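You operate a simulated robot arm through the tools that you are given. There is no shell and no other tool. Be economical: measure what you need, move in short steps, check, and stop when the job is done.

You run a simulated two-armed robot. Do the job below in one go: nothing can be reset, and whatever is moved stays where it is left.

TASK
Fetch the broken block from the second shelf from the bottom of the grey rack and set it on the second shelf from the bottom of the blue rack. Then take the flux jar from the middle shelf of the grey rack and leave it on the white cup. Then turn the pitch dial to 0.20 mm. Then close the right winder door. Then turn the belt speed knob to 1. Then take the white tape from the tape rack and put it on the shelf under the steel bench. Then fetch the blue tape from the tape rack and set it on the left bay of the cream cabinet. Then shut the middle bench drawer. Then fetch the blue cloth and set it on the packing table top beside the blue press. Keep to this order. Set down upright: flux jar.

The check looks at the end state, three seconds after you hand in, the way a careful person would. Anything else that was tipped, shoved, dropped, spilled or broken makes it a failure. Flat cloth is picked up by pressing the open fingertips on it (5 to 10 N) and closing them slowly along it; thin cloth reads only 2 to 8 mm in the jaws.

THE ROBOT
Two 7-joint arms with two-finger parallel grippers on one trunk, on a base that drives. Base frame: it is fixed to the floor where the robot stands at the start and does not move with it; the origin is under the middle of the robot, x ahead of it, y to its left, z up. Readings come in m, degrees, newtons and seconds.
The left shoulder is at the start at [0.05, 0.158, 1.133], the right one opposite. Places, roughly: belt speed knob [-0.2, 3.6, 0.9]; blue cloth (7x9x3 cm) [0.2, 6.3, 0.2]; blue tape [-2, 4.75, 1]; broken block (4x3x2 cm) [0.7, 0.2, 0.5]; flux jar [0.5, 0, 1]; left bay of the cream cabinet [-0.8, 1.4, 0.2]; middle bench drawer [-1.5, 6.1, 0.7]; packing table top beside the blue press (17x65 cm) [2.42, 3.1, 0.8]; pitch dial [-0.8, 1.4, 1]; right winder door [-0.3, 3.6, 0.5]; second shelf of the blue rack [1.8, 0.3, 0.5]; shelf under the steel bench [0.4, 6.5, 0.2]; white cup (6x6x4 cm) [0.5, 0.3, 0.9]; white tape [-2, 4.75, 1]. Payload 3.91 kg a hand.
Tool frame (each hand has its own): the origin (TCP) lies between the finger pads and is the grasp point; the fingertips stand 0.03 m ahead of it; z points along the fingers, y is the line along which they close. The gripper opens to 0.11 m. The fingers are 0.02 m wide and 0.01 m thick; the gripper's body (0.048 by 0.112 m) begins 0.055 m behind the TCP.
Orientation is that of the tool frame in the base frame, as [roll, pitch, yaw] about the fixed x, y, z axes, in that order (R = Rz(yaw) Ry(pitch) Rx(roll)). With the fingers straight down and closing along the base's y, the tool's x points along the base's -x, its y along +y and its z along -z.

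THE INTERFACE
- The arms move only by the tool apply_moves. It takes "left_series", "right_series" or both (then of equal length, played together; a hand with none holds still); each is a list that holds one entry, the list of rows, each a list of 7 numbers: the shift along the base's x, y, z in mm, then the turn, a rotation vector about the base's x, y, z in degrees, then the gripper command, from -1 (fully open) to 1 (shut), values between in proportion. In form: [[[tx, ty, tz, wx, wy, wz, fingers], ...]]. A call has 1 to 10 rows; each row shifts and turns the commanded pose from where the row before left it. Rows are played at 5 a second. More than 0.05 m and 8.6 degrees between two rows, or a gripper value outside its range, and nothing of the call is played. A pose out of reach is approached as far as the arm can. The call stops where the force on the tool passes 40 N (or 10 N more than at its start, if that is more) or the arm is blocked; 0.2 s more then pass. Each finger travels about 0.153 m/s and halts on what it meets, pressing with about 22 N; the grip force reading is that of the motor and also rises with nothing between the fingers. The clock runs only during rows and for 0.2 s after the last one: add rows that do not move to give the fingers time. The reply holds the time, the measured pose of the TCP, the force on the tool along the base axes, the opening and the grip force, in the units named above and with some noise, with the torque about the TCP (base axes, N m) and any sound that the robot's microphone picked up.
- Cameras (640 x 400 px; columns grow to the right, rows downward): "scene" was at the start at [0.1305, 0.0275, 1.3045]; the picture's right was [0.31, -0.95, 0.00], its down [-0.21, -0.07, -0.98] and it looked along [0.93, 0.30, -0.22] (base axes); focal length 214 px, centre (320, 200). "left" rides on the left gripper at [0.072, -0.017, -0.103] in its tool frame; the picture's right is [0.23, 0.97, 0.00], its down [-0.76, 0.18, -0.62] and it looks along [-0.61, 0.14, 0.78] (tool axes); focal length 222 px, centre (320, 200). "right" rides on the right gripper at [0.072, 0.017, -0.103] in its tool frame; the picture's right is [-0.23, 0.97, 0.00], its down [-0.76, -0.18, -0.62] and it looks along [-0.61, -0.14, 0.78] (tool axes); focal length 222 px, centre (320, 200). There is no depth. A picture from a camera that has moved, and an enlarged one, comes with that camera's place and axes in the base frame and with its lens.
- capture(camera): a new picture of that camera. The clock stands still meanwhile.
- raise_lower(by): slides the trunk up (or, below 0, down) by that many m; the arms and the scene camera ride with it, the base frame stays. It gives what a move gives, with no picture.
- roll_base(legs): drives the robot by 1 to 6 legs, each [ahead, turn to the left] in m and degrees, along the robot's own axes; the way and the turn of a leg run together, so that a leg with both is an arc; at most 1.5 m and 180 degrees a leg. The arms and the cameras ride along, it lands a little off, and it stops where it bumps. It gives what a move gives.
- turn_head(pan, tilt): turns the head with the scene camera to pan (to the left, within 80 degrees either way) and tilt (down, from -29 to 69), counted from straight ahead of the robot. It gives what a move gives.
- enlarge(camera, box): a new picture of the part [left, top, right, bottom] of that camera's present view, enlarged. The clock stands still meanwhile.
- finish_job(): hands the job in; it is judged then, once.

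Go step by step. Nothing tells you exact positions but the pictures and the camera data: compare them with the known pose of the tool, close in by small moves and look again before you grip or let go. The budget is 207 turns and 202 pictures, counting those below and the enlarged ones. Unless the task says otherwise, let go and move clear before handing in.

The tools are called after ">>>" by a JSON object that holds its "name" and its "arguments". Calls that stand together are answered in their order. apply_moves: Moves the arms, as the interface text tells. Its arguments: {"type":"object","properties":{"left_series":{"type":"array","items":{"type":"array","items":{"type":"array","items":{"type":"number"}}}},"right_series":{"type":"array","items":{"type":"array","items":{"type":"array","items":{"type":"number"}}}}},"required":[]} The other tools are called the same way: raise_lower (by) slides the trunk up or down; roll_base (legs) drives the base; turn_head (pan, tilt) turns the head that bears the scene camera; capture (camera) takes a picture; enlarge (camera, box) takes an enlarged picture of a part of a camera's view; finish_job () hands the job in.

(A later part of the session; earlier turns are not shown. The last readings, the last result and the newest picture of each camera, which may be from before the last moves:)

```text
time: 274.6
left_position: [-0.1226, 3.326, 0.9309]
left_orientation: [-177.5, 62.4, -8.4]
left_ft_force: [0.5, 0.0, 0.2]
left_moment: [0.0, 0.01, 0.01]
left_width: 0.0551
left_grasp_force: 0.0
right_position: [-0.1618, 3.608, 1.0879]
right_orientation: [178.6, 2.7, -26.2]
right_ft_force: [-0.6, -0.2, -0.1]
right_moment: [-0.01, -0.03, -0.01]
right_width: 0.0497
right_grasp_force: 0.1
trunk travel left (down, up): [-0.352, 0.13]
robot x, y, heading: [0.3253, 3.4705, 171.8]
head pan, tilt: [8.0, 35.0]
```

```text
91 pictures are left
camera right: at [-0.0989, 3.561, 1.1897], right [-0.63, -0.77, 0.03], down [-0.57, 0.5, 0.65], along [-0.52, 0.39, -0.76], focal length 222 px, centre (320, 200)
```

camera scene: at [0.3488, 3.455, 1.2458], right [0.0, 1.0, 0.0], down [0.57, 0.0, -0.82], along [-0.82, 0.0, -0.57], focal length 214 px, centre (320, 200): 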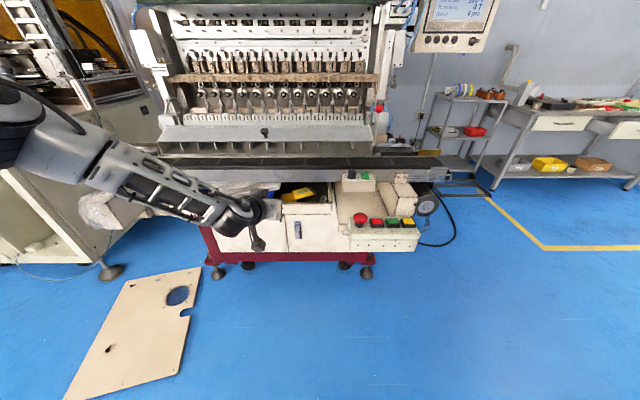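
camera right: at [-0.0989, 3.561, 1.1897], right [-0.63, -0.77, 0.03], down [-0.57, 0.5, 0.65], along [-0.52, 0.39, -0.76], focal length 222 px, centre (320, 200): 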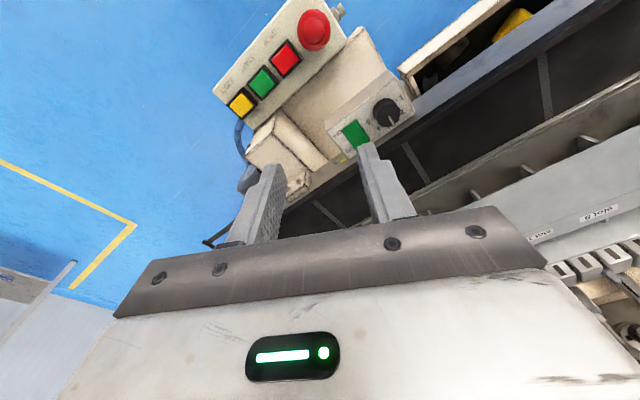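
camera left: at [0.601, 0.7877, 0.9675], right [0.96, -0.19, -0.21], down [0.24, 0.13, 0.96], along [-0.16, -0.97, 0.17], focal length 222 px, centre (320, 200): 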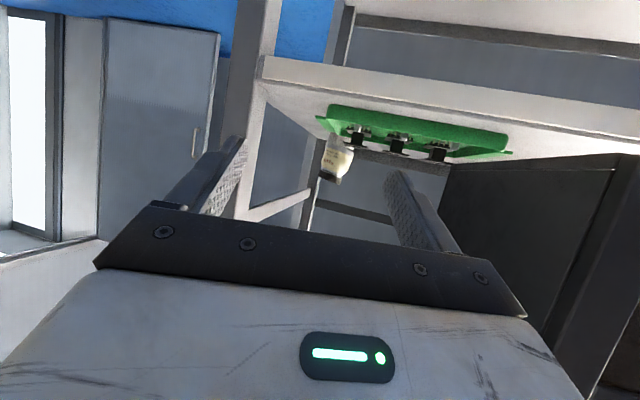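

Both views agree: the knob is at (-0.213, 3.552). I'll move over it and check before descending.

>>> {"name": "apply_moves", "arguments": {"right_series": [[[-17, -19, -15, 0, 0, 0, 0.1], [-17, -19, -20, 0, 0, 0, 0.1], [-17, -18, -20, 0, 0, 0, 0.1], [0, 0, -13, 0, 0, 0, 0.1], [0, 0, 0, 0, 0, 0, 0.1]]]}}

>>> {"name": "capture", "arguments": {"camera": "right"}}

>>> {"name": "enlarge", "arguments": {"camera": "scene", "box": [320, 110, 440, 200]}}

```text
time: 275.8
left_position: [-0.1222, 3.3267, 0.9319]
left_orientation: [-177.5, 62.5, -8.4]
left_ft_force: [-0.1, -0.3, -0.5]
left_moment: [0.0, 0.04, -0.01]
left_width: 0.055
left_grasp_force: 0.0
right_position: [-0.2143, 3.5547, 1.0211]
right_orientation: [178.6, 2.8, -26.1]
right_ft_force: [0.4, 0.0, -0.1]
right_moment: [0.01, 0.0, -0.03]
right_width: 0.0497
right_grasp_force: 0.0
trunk travel left (down, up): [-0.352, 0.13]
robot x, y, heading: [0.3249, 3.4732, 172.1]
head pan, tilt: [8.0, 35.0]
```

```text
90 pictures are left
camera right: at [-0.1511, 3.5061, 1.1223], right [-0.63, -0.77, 0.04], down [-0.57, 0.5, 0.65], along [-0.52, 0.39, -0.76], focal length 222 px, centre (320, 200)
```

right: 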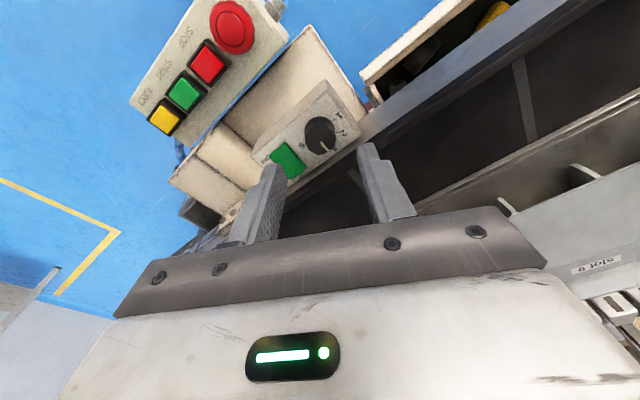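

```text
4.44 times, centred on (380, 155) of scene
camera zoom: at [0.1998, 3.4762, 1.2458], right [0.0, 1.0, 0.0], down [0.57, 0.0, -0.82], along [-0.82, 0.0, -0.57], focal length 953 px, centre (53, 400)
```

zoom: 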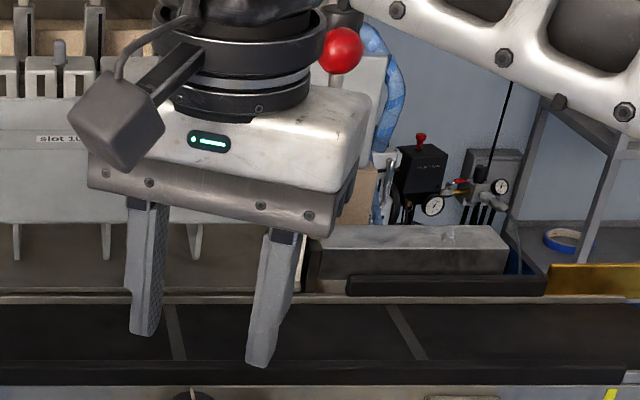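

Alignment is within 3 mm. I'll descend around the knob.

>>> {"name": "apply_moves", "arguments": {"right_series": [[[1, -3, -15, 0, 0, 0, 0.1], [0, 0, -15, 0, 0, 0, 0.1], [0, 0, -10, 0, 0, 0, 0.1], [0, 0, -7, 0, 0, 0, 0.1], [0, 0, 0, 0, 0, 0, 0.1]]]}}

>>> {"name": "capture", "arguments": {"camera": "right"}}

```text
time: 277.0
left_position: [-0.1239, 3.3264, 0.932]
left_orientation: [-177.5, 62.5, -8.4]
left_ft_force: [0.1, -1.5, -0.6]
left_moment: [-0.02, 0.03, -0.03]
left_width: 0.055
left_grasp_force: 0.0
right_position: [-0.2126, 3.5502, 0.9731]
right_orientation: [178.6, 2.7, -26.2]
right_ft_force: [-0.2, -0.3, 0.1]
right_moment: [0.0, 0.02, 0.0]
right_width: 0.0493
right_grasp_force: 0.2
trunk travel left (down, up): [-0.352, 0.13]
robot x, y, heading: [0.3264, 3.4719, 172.0]
head pan, tilt: [8.0, 35.0]
```

```text
88 pictures are left
camera right: at [-0.1496, 3.5026, 1.0744], right [-0.63, -0.77, 0.04], down [-0.57, 0.5, 0.65], along [-0.52, 0.39, -0.76], focal length 222 px, centre (320, 200)
```

right: 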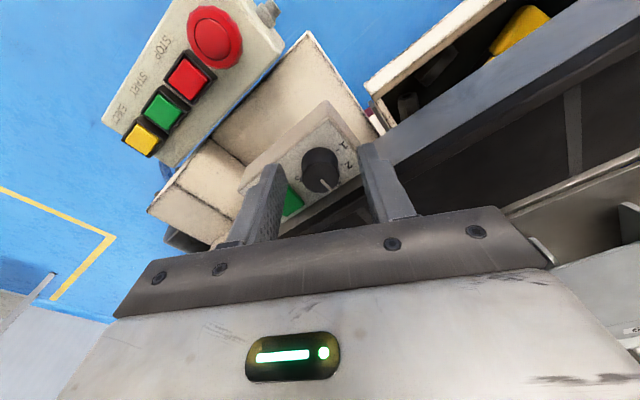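

The knob is between the fingers. I'll close and rotate counter-clockwise.

>>> {"name": "apply_moves", "arguments": {"right_series": [[[0, 0, -3, 0, 0, 0, 0.3], [0, 0, 0, 0, 0, 0, 0.6], [0, 0, 0, 0, 0, 0, 0.6], [0, 0, 0, 0, 0, 6, 0.6], [0, 0, 0, 0, 0, 6, 0.6], [0, 0, 0, 0, 0, 6, 0.6], [0, 0, 0, 0, 0, 6, 0.6], [0, 0, 0, 0, 0, 6, 0.6], [0, 0, 0, 0, 0, 5, 0.6], [0, 0, 0, 0, 0, 0, 0.6]]]}}

>>> {"name": "apply_moves", "arguments": {"right_series": [[[0, 0, 0, 0, 0, 0, 0.4], [0, 0, 0, 0, 0, 0, 0.1], [0, 0, 15, 0, 0, 0, 0.1], [0, 0, 20, 0, 0, -6, 0.1], [0, 0, 15, 0, 0, -7, 0.1], [0, 0, 0, 0, 0, -7, 0.1], [0, 0, 0, 0, 0, -7, 0.1], [0, 0, 0, 0, 0, -6, 0.1], [0, 0, 0, 0, 0, 0, 0.1]]]}}

>>> {"name": "enlarge", "arguments": {"camera": "right", "box": [240, 60, 400, 180]}}

```text
time: 279.2
left_position: [-0.1216, 3.3278, 0.9332]
left_orientation: [-178.0, 62.6, -8.6]
left_ft_force: [-0.1, -0.1, -0.7]
left_moment: [0.01, -0.01, 0.03]
left_width: 0.055
left_grasp_force: 0.1
right_position: [-0.2112, 3.5557, 0.9698]
right_orientation: [178.9, 2.6, 8.7]
right_ft_force: [6.5, 29.1, 8.5]
right_moment: [0.97, -0.09, -0.2]
right_width: 0.0255
right_grasp_force: 45.2
trunk travel left (down, up): [-0.352, 0.13]
robot x, y, heading: [0.3312, 3.4758, 171.7]
head pan, tilt: [8.0, 35.0]
```

```text
time: 281.2
left_position: [-0.1224, 3.326, 0.9311]
left_orientation: [-177.5, 62.6, -8.4]
left_ft_force: [-0.3, 0.3, 1.0]
left_moment: [0.02, -0.02, 0.02]
left_width: 0.0551
left_grasp_force: 0.0
right_position: [-0.213, 3.5496, 1.0205]
right_orientation: [178.6, 2.8, -24.3]
right_ft_force: [0.8, 0.3, 0.5]
right_moment: [0.0, 0.02, -0.01]
right_width: 0.0497
right_grasp_force: 0.0
trunk travel left (down, up): [-0.352, 0.13]
robot x, y, heading: [0.3271, 3.4706, 172.0]
head pan, tilt: [8.0, 35.0]
```

```text
3.33 times, centred on (320, 120) of right
camera zoom: at [-0.1482, 3.5046, 1.1212], right [-0.61, -0.79, 0.04], down [-0.59, 0.48, 0.65], along [-0.54, 0.38, -0.76], focal length 740 px, centre (320, 467)
```

zoom: 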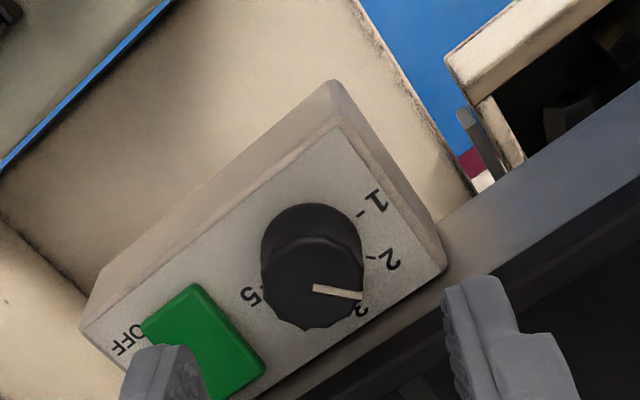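

It turned about 40°, now at 2. I'll regrip (centred 4 mm further in y) and turn the remaining 45–50°.

>>> {"name": "apply_moves", "arguments": {"right_series": [[[0, 2, -15, 0, 0, -6, 0.1], [0, 2, -20, 0, 0, 0, 0.1], [0, 1, -16, 0, 0, 0, 0.1], [0, 0, 0, 0, 0, 0, 0.4], [0, 0, 0, 0, 0, 0, 0.6], [0, 0, 0, 0, 0, 0, 0.6]]]}}

>>> {"name": "apply_moves", "arguments": {"right_series": [[[0, 0, 0, 0, 0, 6, 0.6], [0, 0, 0, 0, 0, 6, 0.6], [0, 0, 0, 0, 0, 6, 0.6], [0, 0, 0, 0, 0, 6, 0.6], [0, 0, 0, 0, 0, 6, 0.6], [0, 0, 0, 0, 0, 6, 0.6], [0, 0, 0, 0, 0, 6, 0.6], [0, 0, 0, 0, 0, 6, 0.6], [0, 0, 0, 0, 0, 0, 0.6]]]}}

>>> {"name": "apply_moves", "arguments": {"right_series": [[[0, 0, 0, 0, 0, 0, 0.4], [0, 0, 0, 0, 0, 0, 0.1], [0, 0, 15, 0, 0, 0, 0.1], [0, 0, 20, 0, 0, -6, 0.1], [0, 0, 15, 0, 0, -7, 0.1], [0, 0, 0, 0, 0, -7, 0.1], [0, 0, 0, 0, 0, -7, 0.1], [0, 0, 0, 0, 0, -6, 0.1], [0, 0, 0, 0, 0, 0, 0.1]]]}}

>>> {"name": "enlarge", "arguments": {"camera": "right", "box": [240, 60, 400, 180]}}

```text
time: 282.6
left_position: [-0.1238, 3.3252, 0.9309]
left_orientation: [-177.2, 62.6, -8.2]
left_ft_force: [0.1, 0.7, 0.5]
left_moment: [-0.02, -0.02, 0.01]
left_width: 0.0551
left_grasp_force: 0.0
right_position: [-0.2126, 3.5519, 0.9691]
right_orientation: [178.5, 2.7, -29.9]
right_ft_force: [-7.9, -12.5, -2.5]
right_moment: [-0.47, 0.56, 0.08]
right_width: 0.0258
right_grasp_force: 44.4
trunk travel left (down, up): [-0.352, 0.13]
robot x, y, heading: [0.3257, 3.4704, 172.2]
head pan, tilt: [8.0, 35.0]
```

```text
time: 284.6
left_position: [-0.1222, 3.3263, 0.933]
left_orientation: [-177.6, 62.5, -8.4]
left_ft_force: [0.1, 0.3, -1.0]
left_moment: [-0.01, -0.04, 0.03]
left_width: 0.055
left_grasp_force: 0.1
right_position: [-0.2123, 3.557, 0.9695]
right_orientation: [178.7, 2.8, 17.6]
right_ft_force: [-7.4, 2.5, 8.8]
right_moment: [0.4, -0.36, -0.45]
right_width: 0.0259
right_grasp_force: 45.2
trunk travel left (down, up): [-0.352, 0.13]
robot x, y, heading: [0.3245, 3.4741, 172.1]
head pan, tilt: [8.0, 35.0]
```

```text
time: 286.6
left_position: [-0.1233, 3.3264, 0.932]
left_orientation: [-177.5, 62.4, -8.4]
left_ft_force: [-0.1, 0.3, -0.1]
left_moment: [-0.01, 0.01, 0.0]
left_width: 0.0549
left_grasp_force: 0.1
right_position: [-0.211, 3.5553, 1.0194]
right_orientation: [178.6, 2.8, -15.3]
right_ft_force: [1.0, 0.2, 0.8]
right_moment: [-0.01, 0.01, 0.01]
right_width: 0.0497
right_grasp_force: 0.1
trunk travel left (down, up): [-0.352, 0.13]
robot x, y, heading: [0.3243, 3.4692, 171.7]
head pan, tilt: [8.0, 35.0]
```

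```text
3.33 times, centred on (320, 120) of right
camera zoom: at [-0.1419, 3.5198, 1.1199], right [-0.47, -0.88, 0.04], down [-0.65, 0.38, 0.65], along [-0.59, 0.29, -0.76], focal length 740 px, centre (320, 467)
```

zoom: 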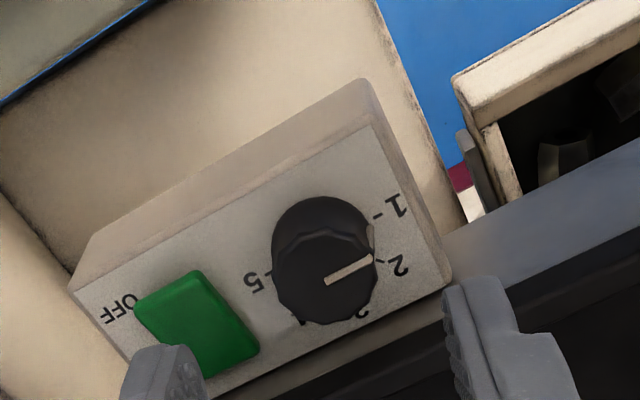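

The pointer is at 1. Now I'll restore the drawer I pushed in: back up and look for its handle.

>>> {"name": "apply_moves", "arguments": {"right_series": [[[20, 10, 25, 0, 0, 0, 0.1], [30, 15, 25, 0, 0, 0, 0.1]]]}}

>>> {"name": "roll_base", "arguments": {"legs": [[-0.3, 0]]}}

>>> {"name": "apply_moves", "arguments": {"right_series": [[[40, 15, 20, 0, 0, 0, -0.5], [40, 15, 20, 0, 0, 0, -0.5], [40, 15, 20, 0, 0, 0, -0.5], [40, 15, 20, 0, 0, 0, -0.5], [40, 15, 10, 0, 0, 0, -0.5]]], "left_series": [[[0, -30, 20, 0, 0, 0, 0], [0, -40, 20, 0, 0, 0, 0], [0, -40, 20, 0, 0, 0, 0], [0, -40, 20, 0, 0, 0, 0], [0, 0, 20, 0, 0, 0, 0]]]}}

>>> {"name": "turn_head", "arguments": {"pan": 10, "tilt": 35}}

>>> {"name": "capture", "arguments": {"camera": "scene"}}

```text
time: 287.2
left_position: [-0.1223, 3.3257, 0.9319]
left_orientation: [-177.6, 62.6, -8.5]
left_ft_force: [0.2, -0.6, -0.6]
left_moment: [-0.04, 0.01, -0.02]
left_width: 0.0549
left_grasp_force: 0.2
right_position: [-0.1627, 3.5799, 1.0707]
right_orientation: [178.6, 2.8, -15.2]
right_ft_force: [-0.2, -0.3, 0.1]
right_moment: [-0.02, 0.02, 0.02]
right_width: 0.0494
right_grasp_force: 0.0
trunk travel left (down, up): [-0.352, 0.13]
robot x, y, heading: [0.3268, 3.4732, 172.1]
head pan, tilt: [8.0, 35.0]
```

```text
time: 289.2
left_position: [0.1637, 3.284, 0.9311]
left_orientation: [-177.5, 62.6, -8.2]
left_ft_force: [-0.3, -0.8, 0.0]
left_moment: [-0.03, 0.01, 0.01]
left_width: 0.0547
left_grasp_force: 0.1
right_position: [0.1249, 3.5376, 1.0717]
right_orientation: [178.5, 2.7, -15.0]
right_ft_force: [-0.2, 0.8, -0.5]
right_moment: [-0.01, 0.01, 0.02]
right_width: 0.0496
right_grasp_force: 0.1
trunk travel left (down, up): [-0.352, 0.13]
robot x, y, heading: [0.612, 3.4322, 172.1]
head pan, tilt: [8.0, 35.0]
```

```text
time: 290.4
left_position: [0.157, 3.133, 1.0296]
left_orientation: [-177.5, 62.6, -8.2]
left_ft_force: [0.1, 1.6, -0.3]
left_moment: [0.0, 0.02, 0.04]
left_width: 0.0548
left_grasp_force: 0.1
left hand out of reach, approached as far as the arm can: row 1, 2
right_position: [0.3237, 3.6116, 1.1611]
right_orientation: [178.7, 2.7, -15.1]
right_ft_force: [0.2, 0.5, 1.0]
right_moment: [0.04, 0.03, -0.01]
right_width: 0.0824
right_grasp_force: 0.2
trunk travel left (down, up): [-0.352, 0.13]
robot x, y, heading: [0.6147, 3.432, 172.1]
head pan, tilt: [8.0, 35.0]
```

```text
time: 291.0
left_position: [0.1551, 3.132, 1.0291]
left_orientation: [-177.5, 62.4, -8.3]
left_ft_force: [-0.3, 0.2, -0.6]
left_moment: [0.01, -0.05, -0.01]
left_width: 0.0553
left_grasp_force: 0.0
right_position: [0.3222, 3.6123, 1.1605]
right_orientation: [178.6, 2.7, -15.0]
right_ft_force: [1.1, -0.6, -0.5]
right_moment: [0.02, -0.05, -0.02]
right_width: 0.0826
right_grasp_force: 0.0
trunk travel left (down, up): [-0.352, 0.13]
robot x, y, heading: [0.6122, 3.4297, 172.1]
head pan, tilt: [10.0, 35.0]
```

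```text
85 pictures are left
camera scene: at [0.4868, 3.4322, 1.2458], right [-0.03, 1.0, 0.0], down [0.57, 0.02, -0.82], along [-0.82, -0.03, -0.57], focal length 214 px, centre (320, 200)
```

scene: 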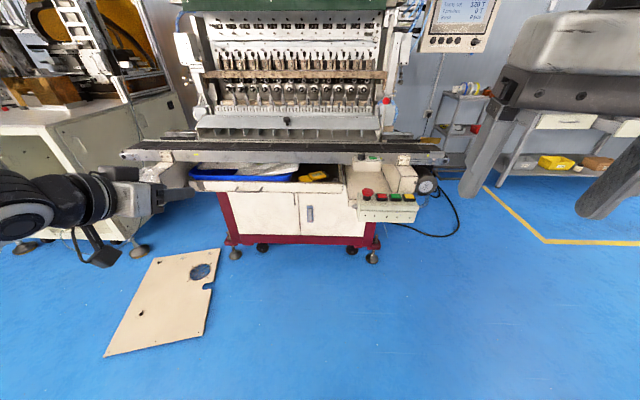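

>>> {"name": "enlarge", "arguments": {"camera": "scene", "box": [180, 140, 420, 270]}}

```text
2.67 times, centred on (300, 205) of scene
camera zoom: at [0.4868, 3.4322, 1.2458], right [-0.03, 1.0, 0.0], down [0.57, 0.02, -0.82], along [-0.82, -0.03, -0.57], focal length 572 px, centre (373, 187)
```

zoom: 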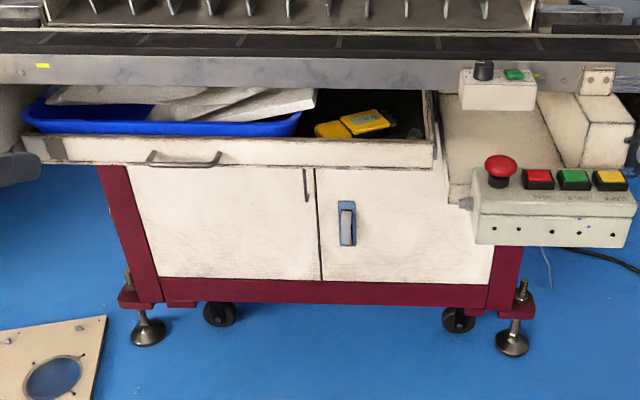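

The drawer's handle is at about (-0.205, 3.133, 0.79). I'll roll the left hand 90° so the fingers close vertically, and level it.

>>> {"name": "apply_moves", "arguments": {"left_series": [[[0, 0, 0, -7.3, 1.07, -3.86, -0.3], [0, 0, 0, -7.3, 1.07, -3.86, -0.3], [0, 0, 0, -7.3, 1.07, -3.86, -0.3], [0, 0, 0, -7.3, 1.07, -3.86, -0.3], [0, 0, 0, -7.3, 1.07, -3.86, -0.3], [0, 0, 0, -7.3, 1.07, -3.86, -0.3], [0, 0, 0, -7.3, 1.07, -3.86, -0.3], [0, 0, 0, -7.3, 1.07, -3.86, -0.3], [0, 0, 0, -7.3, 1.07, -3.86, -0.3], [0, 0, 0, -7.3, 1.07, -3.86, -0.3]]]}}

>>> {"name": "apply_moves", "arguments": {"left_series": [[[0, 0, -10, -5.8, 0.86, -3.1, -0.3], [0, 0, -20, 0.5, 6, 0, -0.3], [0, 0, -20, 0.5, 6, 0, -0.3], [0, 0, -20, 0.5, 6, 0, -0.3]]]}}

>>> {"name": "capture", "arguments": {"camera": "scene"}}

```text
time: 293.2
left_position: [0.1548, 3.1354, 1.0286]
left_orientation: [120.2, 5.9, -95.4]
left_ft_force: [1.1, 0.3, -1.3]
left_moment: [-0.02, 0.01, -0.02]
left_width: 0.0713
left_grasp_force: 0.0
right_position: [0.3223, 3.6123, 1.1608]
right_orientation: [178.7, 2.7, -15.1]
right_ft_force: [0.3, 0.1, 0.3]
right_moment: [0.02, 0.04, 0.03]
right_width: 0.0824
right_grasp_force: 0.0
trunk travel left (down, up): [-0.352, 0.13]
robot x, y, heading: [0.6132, 3.4311, 172.1]
head pan, tilt: [10.0, 35.0]
```

```text
time: 294.2
left_position: [0.1538, 3.1331, 0.9586]
left_orientation: [101.9, -1.0, -98.3]
left_ft_force: [0.4, -0.9, 0.4]
left_moment: [-0.02, 0.03, -0.01]
left_width: 0.0715
left_grasp_force: 0.1
right_position: [0.3224, 3.612, 1.1618]
right_orientation: [178.6, 2.8, -15.2]
right_ft_force: [0.7, 0.5, 0.0]
right_moment: [0.01, 0.0, 0.0]
right_width: 0.0828
right_grasp_force: 0.0
trunk travel left (down, up): [-0.352, 0.13]
robot x, y, heading: [0.6131, 3.4306, 172.0]
head pan, tilt: [10.0, 35.0]
```

```text
83 pictures are left
camera scene: at [0.4868, 3.4322, 1.2458], right [-0.03, 1.0, 0.0], down [0.57, 0.02, -0.82], along [-0.82, -0.03, -0.57], focal length 214 px, centre (320, 200)
```

scene: 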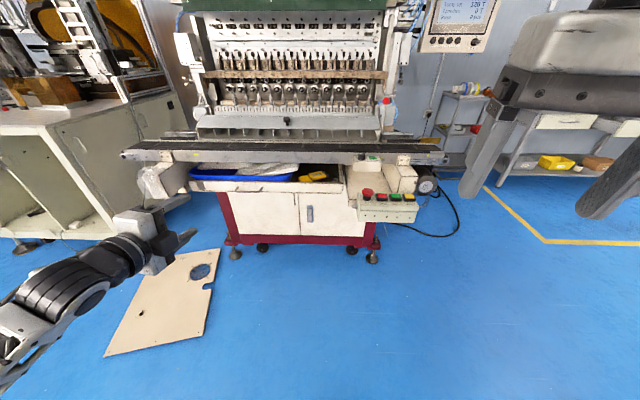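

The hand now points forward with vertical closing. I'll lower it, drive closer and check with the hand camera.

>>> {"name": "apply_moves", "arguments": {"left_series": [[[0, -10, -35, 0, 0, 0, -0.3], [0, -10, -35, 0, 0, 0, -0.3], [0, -10, -35, 0, 0, 0, -0.3], [0, -5, -35, 0, 0, 0, -0.3], [0, 0, -15, 0, 0, 0, -0.3], [0, 0, 0, 0, 0, 0, -0.3]]]}}

>>> {"name": "roll_base", "arguments": {"legs": [[0.24, 0]]}}

>>> {"name": "capture", "arguments": {"camera": "left"}}

>>> {"name": "enlarge", "arguments": {"camera": "scene", "box": [100, 140, 340, 290]}}

```text
time: 295.6
left_position: [0.1563, 3.0993, 0.8015]
left_orientation: [102.0, -1.0, -98.3]
left_ft_force: [-0.3, -0.2, 0.1]
left_moment: [0.02, -0.04, -0.03]
left_width: 0.0716
left_grasp_force: 0.1
right_position: [0.3228, 3.6117, 1.1616]
right_orientation: [178.6, 2.7, -15.1]
right_ft_force: [0.2, -0.3, 0.4]
right_moment: [0.0, -0.03, 0.01]
right_width: 0.0825
right_grasp_force: 0.0
trunk travel left (down, up): [-0.352, 0.13]
robot x, y, heading: [0.6151, 3.4295, 172.0]
head pan, tilt: [10.0, 35.0]
```

```text
time: 297.4
left_position: [-0.0842, 3.1311, 0.8022]
left_orientation: [102.0, -0.9, -98.1]
left_ft_force: [0.3, 0.2, -0.6]
left_moment: [0.02, 0.04, 0.02]
left_width: 0.0717
left_grasp_force: 0.0
right_position: [0.0798, 3.6443, 1.1609]
right_orientation: [178.6, 2.7, -14.9]
right_ft_force: [-1.0, 0.2, -0.1]
right_moment: [0.02, 0.02, -0.01]
right_width: 0.0828
right_grasp_force: 0.0
trunk travel left (down, up): [-0.352, 0.13]
robot x, y, heading: [0.3696, 3.4614, 172.3]
head pan, tilt: [10.0, 35.0]
```

```text
82 pictures are left
camera left: at [0.0076, 3.0458, 0.8086], right [-0.23, -0.18, 0.96], down [0.67, 0.68, 0.29], along [-0.7, 0.71, -0.03], focal length 222 px, centre (320, 200)
```

left: 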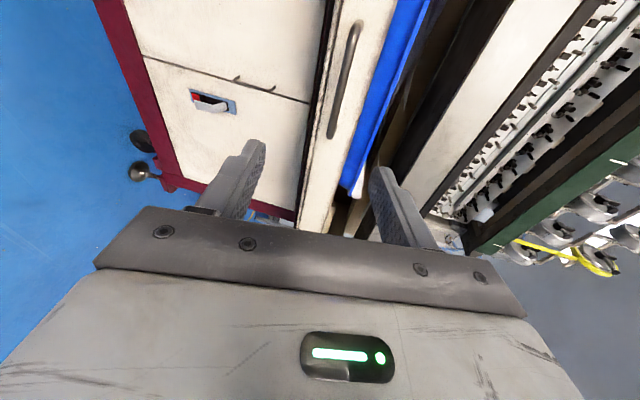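

```text
2.67 times, centred on (220, 215) of scene
camera zoom: at [0.2452, 3.4654, 1.2457], right [-0.04, 1.0, 0.0], down [0.57, 0.02, -0.82], along [-0.82, -0.03, -0.57], focal length 572 px, centre (587, 160)
```

zoom: 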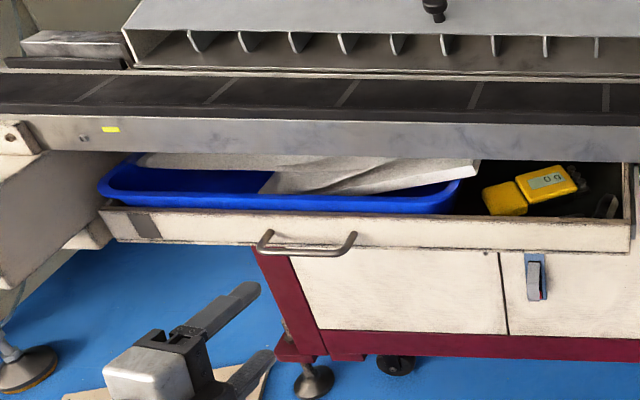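

The bar triangulates to about (-0.225, 3.122, 0.785). I'll move the open fingers around it.

>>> {"name": "apply_moves", "arguments": {"left_series": [[[-21, -1, -3, 0, 0, 0, -0.3], [-21, -1, -3, 0, 0, 0, -0.3], [-21, -1, -3, 0, 0, 0, -0.3], [-21, -2, -3, 0, 0, 0, -0.3], [-20, -2, -2, 0, 0, 0, -0.3], [-15, -1, 0, 0, 0, 0, -0.3], [0, 0, 0, 0, 0, 0, -0.3]]]}}

>>> {"name": "capture", "arguments": {"camera": "left"}}

>>> {"name": "enlarge", "arguments": {"camera": "scene", "box": [100, 140, 340, 290]}}

```text
time: 299.0
left_position: [-0.2038, 3.1234, 0.7895]
left_orientation: [102.0, -0.9, -98.0]
left_ft_force: [-0.5, -0.2, 0.1]
left_moment: [0.0, 0.01, 0.01]
left_width: 0.0713
left_grasp_force: 0.1
right_position: [0.081, 3.6441, 1.1621]
right_orientation: [178.6, 2.8, -14.8]
right_ft_force: [-0.9, 0.0, -0.2]
right_moment: [0.02, 0.01, 0.02]
right_width: 0.0823
right_grasp_force: 0.0
trunk travel left (down, up): [-0.352, 0.13]
robot x, y, heading: [0.3716, 3.4679, 171.8]
head pan, tilt: [10.0, 35.0]
```

```text
80 pictures are left
camera left: at [-0.1117, 3.0369, 0.7947], right [-0.23, -0.18, 0.96], down [0.68, 0.68, 0.29], along [-0.7, 0.71, -0.03], focal length 222 px, centre (320, 200)
```

left: 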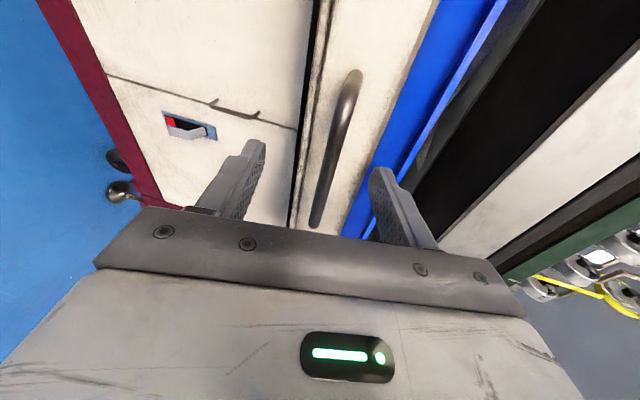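

```text
2.67 times, centred on (220, 215) of scene
camera zoom: at [0.2455, 3.4653, 1.2458], right [-0.04, 1.0, 0.0], down [0.57, 0.02, -0.82], along [-0.82, -0.03, -0.57], focal length 572 px, centre (587, 160)
```

zoom: 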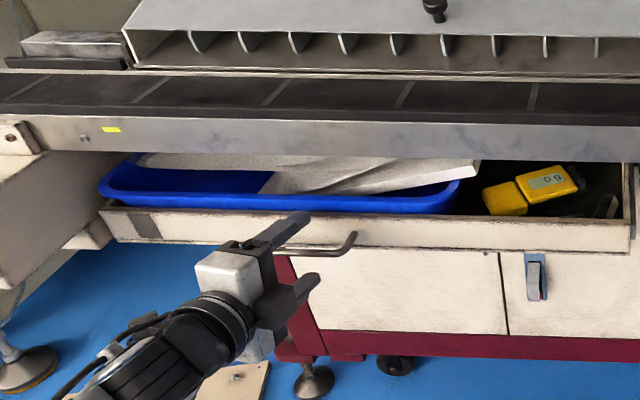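

The bar is between the fingers. I'll close.

>>> {"name": "apply_moves", "arguments": {"left_series": [[[-6, 0, -1, 0, 0, 0, 0.0], [0, 0, 0, 0, 0, 0, 0.4], [0, 0, 0, 0, 0, 0, 0.8], [0, 0, 0, 0, 0, 0, 1], [0, 0, 0, 0, 0, 0, 1]]]}}

```text
time: 300.2
left_position: [-0.2104, 3.1221, 0.79]
left_orientation: [101.7, -0.8, -98.1]
left_ft_force: [-3.9, -1.8, 10.3]
left_moment: [1.1, 0.04, 0.04]
left_width: 0.0094
left_grasp_force: 45.6
right_position: [0.0808, 3.6452, 1.1608]
right_orientation: [178.5, 2.8, -14.8]
right_ft_force: [0.3, -0.7, -0.1]
right_moment: [-0.02, 0.04, -0.01]
right_width: 0.0827
right_grasp_force: 0.0
trunk travel left (down, up): [-0.352, 0.13]
robot x, y, heading: [0.3703, 3.4614, 172.1]
head pan, tilt: [10.0, 35.0]
```

Gripped (9 mm bar). I'll pull the drawer straight out about 15 cm with the arm.

>>> {"name": "apply_moves", "arguments": {"left_series": [[[15, 0, -1, 0, 0, 0, 1], [18, 0, 0, 0, 0, 0, 1], [18, 0, 0, 0, 0, 0, 1], [18, 0, 0, 0, 0, 0, 1], [18, 0, 0, 0, 0, 0, 1], [18, 0, 0, 0, 0, 0, 1], [18, 0, 0, 0, 0, 0, 1], [12, 0, 0, 0, 0, 0, 1], [0, 0, 0, 0, 0, 0, 1]]]}}

>>> {"name": "capture", "arguments": {"camera": "scene"}}

```text
time: 302.2
left_position: [-0.074, 3.122, 0.7908]
left_orientation: [101.6, -1.1, -98.0]
left_ft_force: [-1.6, -7.8, 24.9]
left_moment: [1.07, 0.17, -0.37]
left_width: 0.0091
left_grasp_force: 45.0
right_position: [0.0812, 3.6461, 1.1612]
right_orientation: [178.5, 2.8, -15.0]
right_ft_force: [0.2, 0.3, 0.1]
right_moment: [0.0, -0.01, 0.02]
right_width: 0.0823
right_grasp_force: 0.1
trunk travel left (down, up): [-0.352, 0.13]
robot x, y, heading: [0.3709, 3.4657, 172.1]
head pan, tilt: [10.0, 35.0]
```

```text
78 pictures are left
camera scene: at [0.2472, 3.4659, 1.246], right [-0.04, 1.0, 0.0], down [0.57, 0.02, -0.82], along [-0.82, -0.03, -0.57], focal length 214 px, centre (320, 200)
```

scene: 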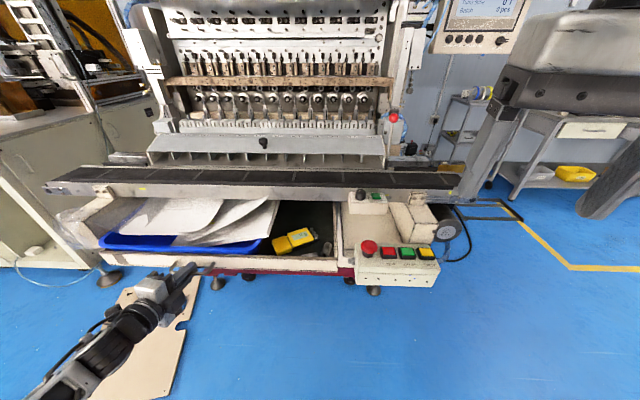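

The drawer front corner is now at x≈-0.105 versus about -0.093 originally. I'll pull 10 mm more, release and step away.

>>> {"name": "apply_moves", "arguments": {"left_series": [[[6, 0, 0, 0, 0, 0, 1], [5, 0, 0, 0, 0, 0, 1], [0, 0, 0, 0, 0, 0, 1], [0, 0, 0, 0, 0, 0, 0.3], [0, 0, 0, 0, 0, 0, -0.4], [0, 0, 0, 0, 0, 0, -0.4], [20, -2, 4, 0, 0, 0, -0.4], [30, -2, 5, 0, 0, 0, -0.4], [30, -2, 5, 0, 0, 0, -0.4], [30, -2, 5, 0, 0, 0, -0.4]]]}}

>>> {"name": "roll_base", "arguments": {"legs": [[-0.25, 0]]}}

>>> {"name": "turn_head", "arguments": {"pan": 0, "tilt": 25}}

>>> {"name": "capture", "arguments": {"camera": "scene"}}

```text
time: 304.4
left_position: [0.0479, 3.1163, 0.8059]
left_orientation: [101.9, -1.1, -98.0]
left_ft_force: [-0.3, 0.1, -0.8]
left_moment: [0.0, -0.01, 0.02]
left_width: 0.0772
left_grasp_force: 0.1
right_position: [0.08, 3.6444, 1.1612]
right_orientation: [178.6, 2.8, -15.0]
right_ft_force: [0.1, 0.2, -1.0]
right_moment: [0.03, -0.01, 0.0]
right_width: 0.0827
right_grasp_force: 0.0
trunk travel left (down, up): [-0.352, 0.13]
robot x, y, heading: [0.3687, 3.4673, 172.3]
head pan, tilt: [10.0, 35.0]
```

```text
time: 306.2
left_position: [0.2932, 3.084, 0.8053]
left_orientation: [102.0, -1.0, -98.4]
left_ft_force: [0.4, 0.2, 0.1]
left_moment: [0.01, -0.01, 0.0]
left_width: 0.0771
left_grasp_force: 0.1
right_position: [0.3307, 3.6111, 1.1615]
right_orientation: [178.6, 2.7, -15.3]
right_ft_force: [0.2, 0.7, -1.1]
right_moment: [0.0, 0.03, 0.02]
right_width: 0.0825
right_grasp_force: 0.1
trunk travel left (down, up): [-0.352, 0.13]
robot x, y, heading: [0.6167, 3.4321, 171.9]
head pan, tilt: [10.0, 35.0]
```

```text
time: 306.9
left_position: [0.2939, 3.0843, 0.8061]
left_orientation: [102.0, -1.0, -98.4]
left_ft_force: [0.0, 0.3, -0.8]
left_moment: [-0.01, 0.02, -0.01]
left_width: 0.0771
left_grasp_force: 0.0
right_position: [0.3304, 3.6109, 1.1604]
right_orientation: [178.6, 2.7, -15.3]
right_ft_force: [-0.8, -0.1, 0.8]
right_moment: [0.01, 0.0, 0.01]
right_width: 0.0823
right_grasp_force: 0.1
trunk travel left (down, up): [-0.352, 0.13]
robot x, y, heading: [0.6157, 3.4321, 171.7]
head pan, tilt: [0.0, 25.0]
```

```text
77 pictures are left
camera scene: at [0.4919, 3.4469, 1.2615], right [0.14, 0.99, 0.0], down [0.42, -0.06, -0.91], along [-0.9, 0.13, -0.42], focal length 214 px, centre (320, 200)
```

scene: 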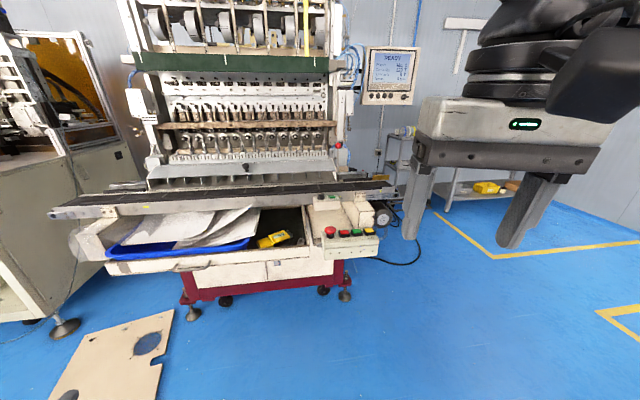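

The drawer and door look right. Next are the tapes: the tape rack is at about (-2, 4.75) near the back wall. I'll drive around the winder's right end, keeping clear of the floor hoses.

>>> {"name": "roll_base", "arguments": {"legs": [[0, -74], [1.5, 0], [0.2, 0], [0, 85], [0.6, 0]]}}

>>> {"name": "turn_head", "arguments": {"pan": 5, "tilt": 20}}

>>> {"name": "capture", "arguments": {"camera": "scene"}}

```text
time: 325.5
left_position: [-0.4273, 4.7056, 0.8059]
left_orientation: [102.0, -1.1, -87.5]
left_ft_force: [0.7, -1.0, -0.4]
left_moment: [0.02, -0.01, 0.01]
left_width: 0.077
left_grasp_force: 0.1
right_position: [-0.4915, 5.2312, 1.1606]
right_orientation: [178.5, 2.7, -4.2]
right_ft_force: [0.2, -0.6, -0.2]
right_moment: [0.02, 0.02, 0.0]
right_width: 0.0826
right_grasp_force: 0.1
trunk travel left (down, up): [-0.352, 0.13]
robot x, y, heading: [-0.1744, 5.1098, -177.2]
head pan, tilt: [0.0, 25.0]
```

```text
time: 326.2
left_position: [-0.4274, 4.7056, 0.8054]
left_orientation: [102.1, -1.1, -87.5]
left_ft_force: [-0.4, 0.4, 0.1]
left_moment: [0.01, -0.02, 0.01]
left_width: 0.077
left_grasp_force: 0.0
right_position: [-0.4907, 5.2323, 1.1615]
right_orientation: [178.6, 2.7, -4.2]
right_ft_force: [-0.9, -0.7, -0.8]
right_moment: [-0.03, -0.01, -0.01]
right_width: 0.0827
right_grasp_force: 0.0
trunk travel left (down, up): [-0.352, 0.13]
robot x, y, heading: [-0.1727, 5.1093, -177.3]
head pan, tilt: [5.0, 20.0]
```

```text
76 pictures are left
camera scene: at [-0.303, 5.0925, 1.2696], right [-0.14, 0.99, 0.0], down [0.34, 0.05, -0.94], along [-0.93, -0.13, -0.34], focal length 214 px, centre (320, 200)
```

scene: 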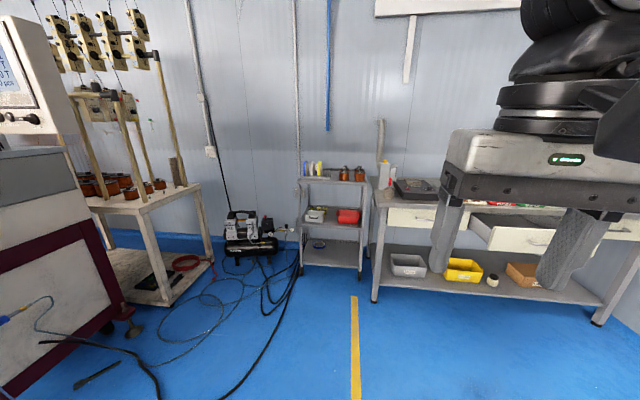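

The tape rack is straight ahead against the back wall, and the bench with an open drawer is to the right. I'll enlarge the tapes.

>>> {"name": "enlarge", "arguments": {"camera": "scene", "box": [285, 145, 385, 280]}}

>>> {"name": "enlarge", "arguments": {"camera": "scene", "box": [295, 155, 345, 190]}}

```text
2.96 times, centred on (335, 212) of scene
camera zoom: at [-0.303, 5.0925, 1.2696], right [-0.14, 0.99, 0.0], down [0.34, 0.05, -0.94], along [-0.93, -0.13, -0.34], focal length 636 px, centre (276, 163)
```

zoom: 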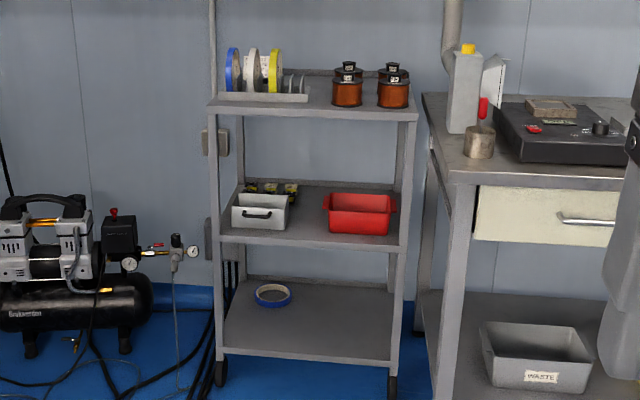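

```text
11.43 times, centred on (320, 172) of scene
camera zoom: at [-0.303, 5.0925, 1.2696], right [-0.14, 0.99, 0.0], down [0.34, 0.05, -0.94], along [-0.93, -0.13, -0.34], focal length 2451 px, centre (320, 514)
```

zoom: 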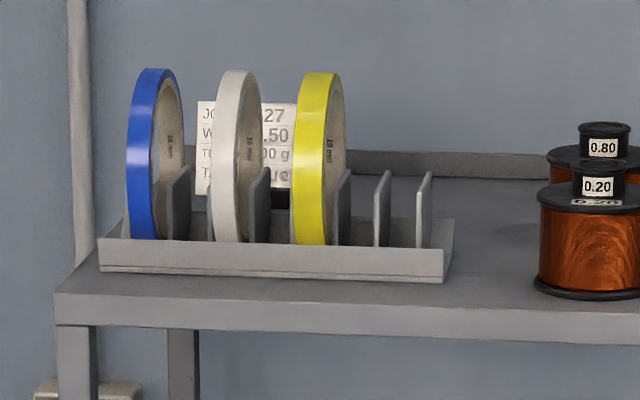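

The rolls stand on edge in slots; the white one is centred near (-1.93, 4.81, 0.93). I'll turn the left hand back to fingers-down with closing along y, raise it, and approach.

>>> {"name": "apply_moves", "arguments": {"left_series": [[[-15, 0, 20, 8.3, 0.37, 1.77, -0.3], [-15, 0, 20, 8.3, 0.37, 1.77, -0.3], [-15, 0, 20, 8.3, 0.37, 1.77, -0.3], [-15, 0, 20, 8.3, 0.37, 1.77, -0.3], [-15, 0, 20, 8.3, 0.37, 1.77, -0.3], [-15, 0, 20, 8.3, 0.37, 1.77, -0.3], [-15, 0, 20, 8.3, 0.37, 1.77, -0.3], [-15, 0, 20, 8.3, 0.37, 1.77, -0.3], [0, 0, 20, 8.3, 0.37, 1.77, -0.3], [0, 0, 20, 8.3, 0.37, 1.77, -0.3]]]}}

>>> {"name": "apply_moves", "arguments": {"left_series": [[[0, 30, 10, 0.3, -8, 0, -0.3], [0, 30, 10, 0.3, -8, 0, -0.3], [0, 30, 10, 0.3, -8, 0, -0.3], [0, 30, 10, 0.3, -8, 0, -0.3], [0, 20, 10, 0.3, -8, 0, -0.3], [0, 0, 10, 0, 0, 0, -0.3]]]}}

>>> {"name": "roll_base", "arguments": {"legs": [[0.85, 0]]}}

>>> {"name": "turn_head", "arguments": {"pan": 10, "tilt": 30}}

>>> {"name": "capture", "arguments": {"camera": "scene"}}

>>> {"name": "capture", "arguments": {"camera": "left"}}

```text
time: 328.4
left_position: [-0.5474, 4.7053, 1.0066]
left_orientation: [154.8, 76.4, -23.2]
left_ft_force: [0.3, -0.1, 0.2]
left_moment: [0.0, 0.01, 0.0]
left_width: 0.0714
left_grasp_force: 0.1
right_position: [-0.4918, 5.2321, 1.1607]
right_orientation: [178.6, 2.7, -4.2]
right_ft_force: [0.7, 0.6, 0.5]
right_moment: [0.02, 0.04, 0.02]
right_width: 0.0826
right_grasp_force: 0.1
trunk travel left (down, up): [-0.352, 0.13]
robot x, y, heading: [-0.172, 5.1107, -177.3]
head pan, tilt: [5.0, 20.0]
```

```text
time: 329.8
left_position: [-0.5592, 4.8366, 1.0661]
left_orientation: [175.1, 37.5, -5.2]
left_ft_force: [0.5, 0.2, 0.8]
left_moment: [0.0, 0.0, -0.01]
left_width: 0.0716
left_grasp_force: 0.0
left hand out of reach, approached as far as the arm can: row 1, 2
right_position: [-0.4923, 5.2313, 1.1597]
right_orientation: [178.5, 2.8, -4.1]
right_ft_force: [-0.1, 0.3, -0.1]
right_moment: [-0.01, 0.01, 0.0]
right_width: 0.0823
right_grasp_force: 0.0
trunk travel left (down, up): [-0.352, 0.13]
robot x, y, heading: [-0.1706, 5.1076, -177.5]
head pan, tilt: [5.0, 20.0]
```

```text
time: 334.3
left_position: [-1.3922, 4.7828, 1.0658]
left_orientation: [175.0, 37.6, -4.4]
left_ft_force: [0.0, 0.1, 0.2]
left_moment: [0.01, -0.04, 0.01]
left_width: 0.0716
left_grasp_force: 0.2
right_position: [-1.3298, 5.1802, 1.1603]
right_orientation: [178.6, 2.7, -3.6]
right_ft_force: [-0.4, 0.5, 0.9]
right_moment: [0.0, -0.02, 0.02]
right_width: 0.0826
right_grasp_force: 0.1
trunk travel left (down, up): [-0.352, 0.13]
robot x, y, heading: [-1.0122, 5.0612, -176.4]
head pan, tilt: [5.0, 20.0]
```

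```text
time: 335.0
left_position: [-1.3923, 4.7827, 1.0661]
left_orientation: [175.0, 37.5, -4.5]
left_ft_force: [-0.1, 0.3, -0.6]
left_moment: [0.01, 0.0, 0.01]
left_width: 0.0715
left_grasp_force: 0.1
right_position: [-1.3301, 5.1804, 1.1607]
right_orientation: [178.6, 2.7, -3.4]
right_ft_force: [0.1, 0.0, -1.1]
right_moment: [-0.01, 0.0, 0.03]
right_width: 0.0828
right_grasp_force: 0.0
trunk travel left (down, up): [-0.352, 0.13]
robot x, y, heading: [-1.0084, 5.06, -176.7]
head pan, tilt: [10.0, 30.0]
```

```text
73 pictures are left
camera scene: at [-1.1347, 5.036, 1.2536], right [-0.24, 0.97, 0.0], down [0.49, 0.12, -0.87], along [-0.84, -0.2, -0.5], focal length 214 px, centre (320, 200)
```

scene: 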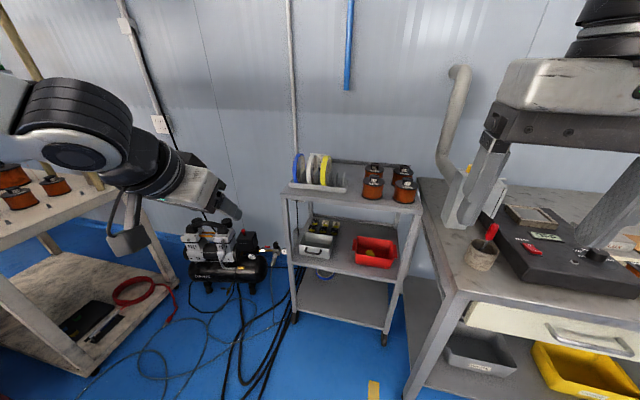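

```text
72 pictures are left
camera left: at [-1.2724, 4.8005, 1.1017], right [0.16, -0.99, -0.07], down [-0.23, -0.11, 0.97], along [-0.96, -0.13, -0.24], focal length 222 px, centre (320, 200)
```

left: 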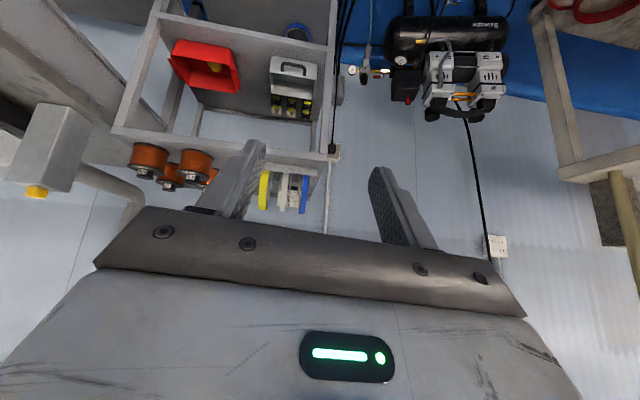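

The white roll triangulates to about (-1.875, 4.824, 0.945). I'll drive 28 cm closer and bring the left hand above it with a narrow opening.

>>> {"name": "roll_base", "arguments": {"legs": [[0.28, 0]]}}

>>> {"name": "apply_moves", "arguments": {"left_series": [[[-30, 10, 0, 0, 0, 0, 0.18], [-30, 10, 0, 0, 0, 0, 0.18], [-30, 10, 0, 0, 0, 0, 0.18], [-30, 10, 0, 0, 0, 0, 0.18], [-30, 8, 0, 0, 0, 0, 0.18], [0, 0, 0, 0, 0, 0, 0.18]]]}}

>>> {"name": "capture", "arguments": {"camera": "left"}}

>>> {"name": "capture", "arguments": {"camera": "scene"}}

```text
time: 336.9
left_position: [-1.6762, 4.7674, 1.0658]
left_orientation: [175.0, 37.5, -4.6]
left_ft_force: [0.2, -0.2, -0.3]
left_moment: [-0.02, 0.0, -0.01]
left_width: 0.0715
left_grasp_force: 0.0
right_position: [-1.6115, 5.1626, 1.1615]
right_orientation: [178.6, 2.6, -3.5]
right_ft_force: [-0.6, -0.7, 0.0]
right_moment: [-0.02, 0.02, -0.03]
right_width: 0.0826
right_grasp_force: 0.2
trunk travel left (down, up): [-0.352, 0.13]
robot x, y, heading: [-1.2891, 5.0444, -176.4]
head pan, tilt: [10.0, 30.0]
```

```text
time: 338.4
left_position: [-1.8274, 4.8125, 1.064]
left_orientation: [175.0, 37.5, -4.6]
left_ft_force: [0.0, -0.5, 0.4]
left_moment: [0.04, 0.04, 0.01]
left_width: 0.045
left_grasp_force: 0.0
right_position: [-1.6118, 5.1638, 1.1614]
right_orientation: [178.7, 2.8, -3.5]
right_ft_force: [-0.6, -1.4, 0.0]
right_moment: [0.02, 0.0, 0.0]
right_width: 0.0826
right_grasp_force: 0.1
trunk travel left (down, up): [-0.352, 0.13]
robot x, y, heading: [-1.2918, 5.0422, -176.8]
head pan, tilt: [10.0, 30.0]
```

```text
71 pictures are left
camera left: at [-1.7069, 4.8299, 1.1008], right [0.15, -0.99, -0.07], down [-0.23, -0.1, 0.97], along [-0.96, -0.13, -0.24], focal length 222 px, centre (320, 200)
```

left: 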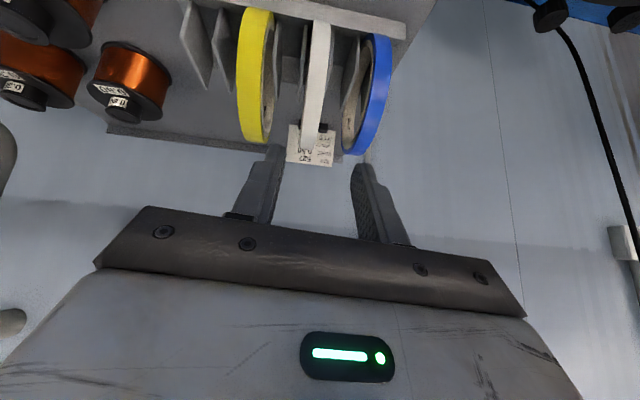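

```text
70 pictures are left
camera scene: at [-1.4171, 5.0186, 1.2536], right [-0.23, 0.97, 0.0], down [0.49, 0.12, -0.87], along [-0.84, -0.2, -0.5], focal length 214 px, centre (320, 200)
```

scene: 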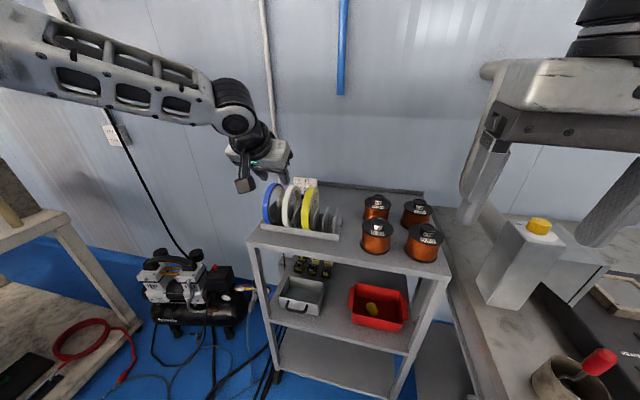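

The roll's top is near (-1.92, 4.816, 0.99). I'll roll 5 cm closer, then move over it and descend.

>>> {"name": "roll_base", "arguments": {"legs": [[0.05, 0]]}}

>>> {"name": "apply_moves", "arguments": {"left_series": [[[-12, 4, -5, 0, 0, 0, 0.18], [-8, 3, -10, 0, 0, 0, 0.18], [0, 0, -10, 0, 0, 0, 0.18], [0, 0, 0, 0, 0, 0, 0.18]]]}}

>>> {"name": "capture", "arguments": {"camera": "left"}}

```text
time: 339.3
left_position: [-1.8775, 4.8099, 1.0643]
left_orientation: [174.9, 37.5, -4.6]
left_ft_force: [-0.6, 0.6, -0.5]
left_moment: [-0.01, 0.01, -0.02]
left_width: 0.0451
left_grasp_force: 0.2
right_position: [-1.6626, 5.1603, 1.1607]
right_orientation: [178.6, 2.7, -3.5]
right_ft_force: [0.0, -0.6, -0.1]
right_moment: [-0.03, 0.02, 0.02]
right_width: 0.0827
right_grasp_force: 0.0
trunk travel left (down, up): [-0.352, 0.13]
robot x, y, heading: [-1.3413, 5.0412, -176.2]
head pan, tilt: [10.0, 30.0]
```

```text
time: 340.3
left_position: [-1.8972, 4.8166, 1.0383]
left_orientation: [175.1, 37.4, -4.7]
left_ft_force: [0.4, 0.4, 1.1]
left_moment: [0.01, 0.01, 0.03]
left_width: 0.0452
left_grasp_force: 0.1
right_position: [-1.6614, 5.1593, 1.1614]
right_orientation: [178.6, 2.9, -3.5]
right_ft_force: [0.3, 1.2, -0.2]
right_moment: [0.0, 0.01, 0.01]
right_width: 0.0824
right_grasp_force: 0.0
trunk travel left (down, up): [-0.352, 0.13]
robot x, y, heading: [-1.3428, 5.0377, -176.7]
head pan, tilt: [10.0, 30.0]
```

```text
69 pictures are left
camera left: at [-1.777, 4.8335, 1.0755], right [0.15, -0.99, -0.07], down [-0.23, -0.11, 0.97], along [-0.96, -0.13, -0.24], focal length 222 px, centre (320, 200)
```

left: 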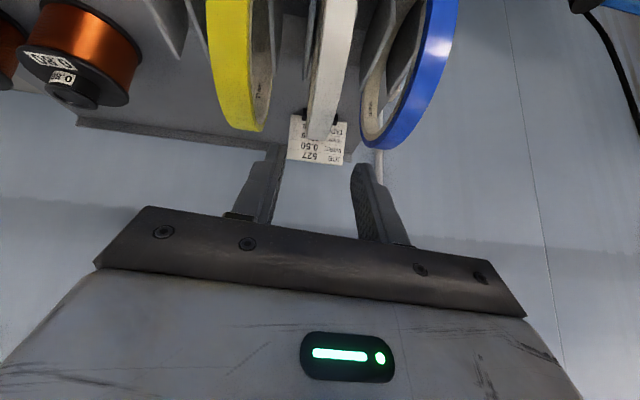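

The white roll lies between the fingers. I'll descend 58 mm and grip.

>>> {"name": "apply_moves", "arguments": {"left_series": [[[-2, 0, -15, 0, 0, 0, 0.18], [0, 0, -15, 0, 0, 0, 0.18], [0, 0, -15, 0, 0, 0, 0.18], [0, 0, -13, 0, 0, 0, 0.18], [0, 0, 0, 0, 0, 0, 0.18], [0, 0, 0, 0, 0, 0, 0.5], [0, 0, 0, 0, 0, 0, 0.9], [0, 0, 0, 0, 0, 0, 0.9]]]}}

>>> {"name": "capture", "arguments": {"camera": "left"}}

```text
time: 342.1
left_position: [-1.8984, 4.8189, 0.9807]
left_orientation: [175.0, 37.5, -4.6]
left_ft_force: [-0.7, 2.2, 0.0]
left_moment: [0.18, 0.0, 0.03]
left_width: 0.0152
left_grasp_force: 21.6
right_position: [-1.6618, 5.1594, 1.1611]
right_orientation: [178.7, 2.8, -3.6]
right_ft_force: [-0.1, 0.6, -1.2]
right_moment: [0.01, 0.0, 0.01]
right_width: 0.0827
right_grasp_force: 0.0
trunk travel left (down, up): [-0.352, 0.13]
robot x, y, heading: [-1.343, 5.0403, -176.5]
head pan, tilt: [10.0, 30.0]
```

```text
68 pictures are left
camera left: at [-1.7784, 4.8349, 1.0181], right [0.15, -0.99, -0.07], down [-0.23, -0.11, 0.97], along [-0.96, -0.13, -0.24], focal length 222 px, centre (320, 200)
```

left: 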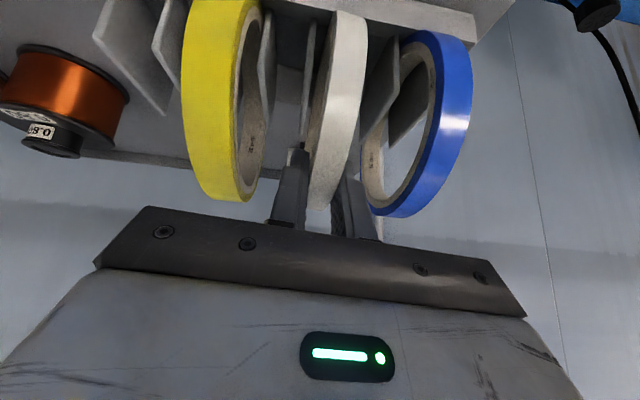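

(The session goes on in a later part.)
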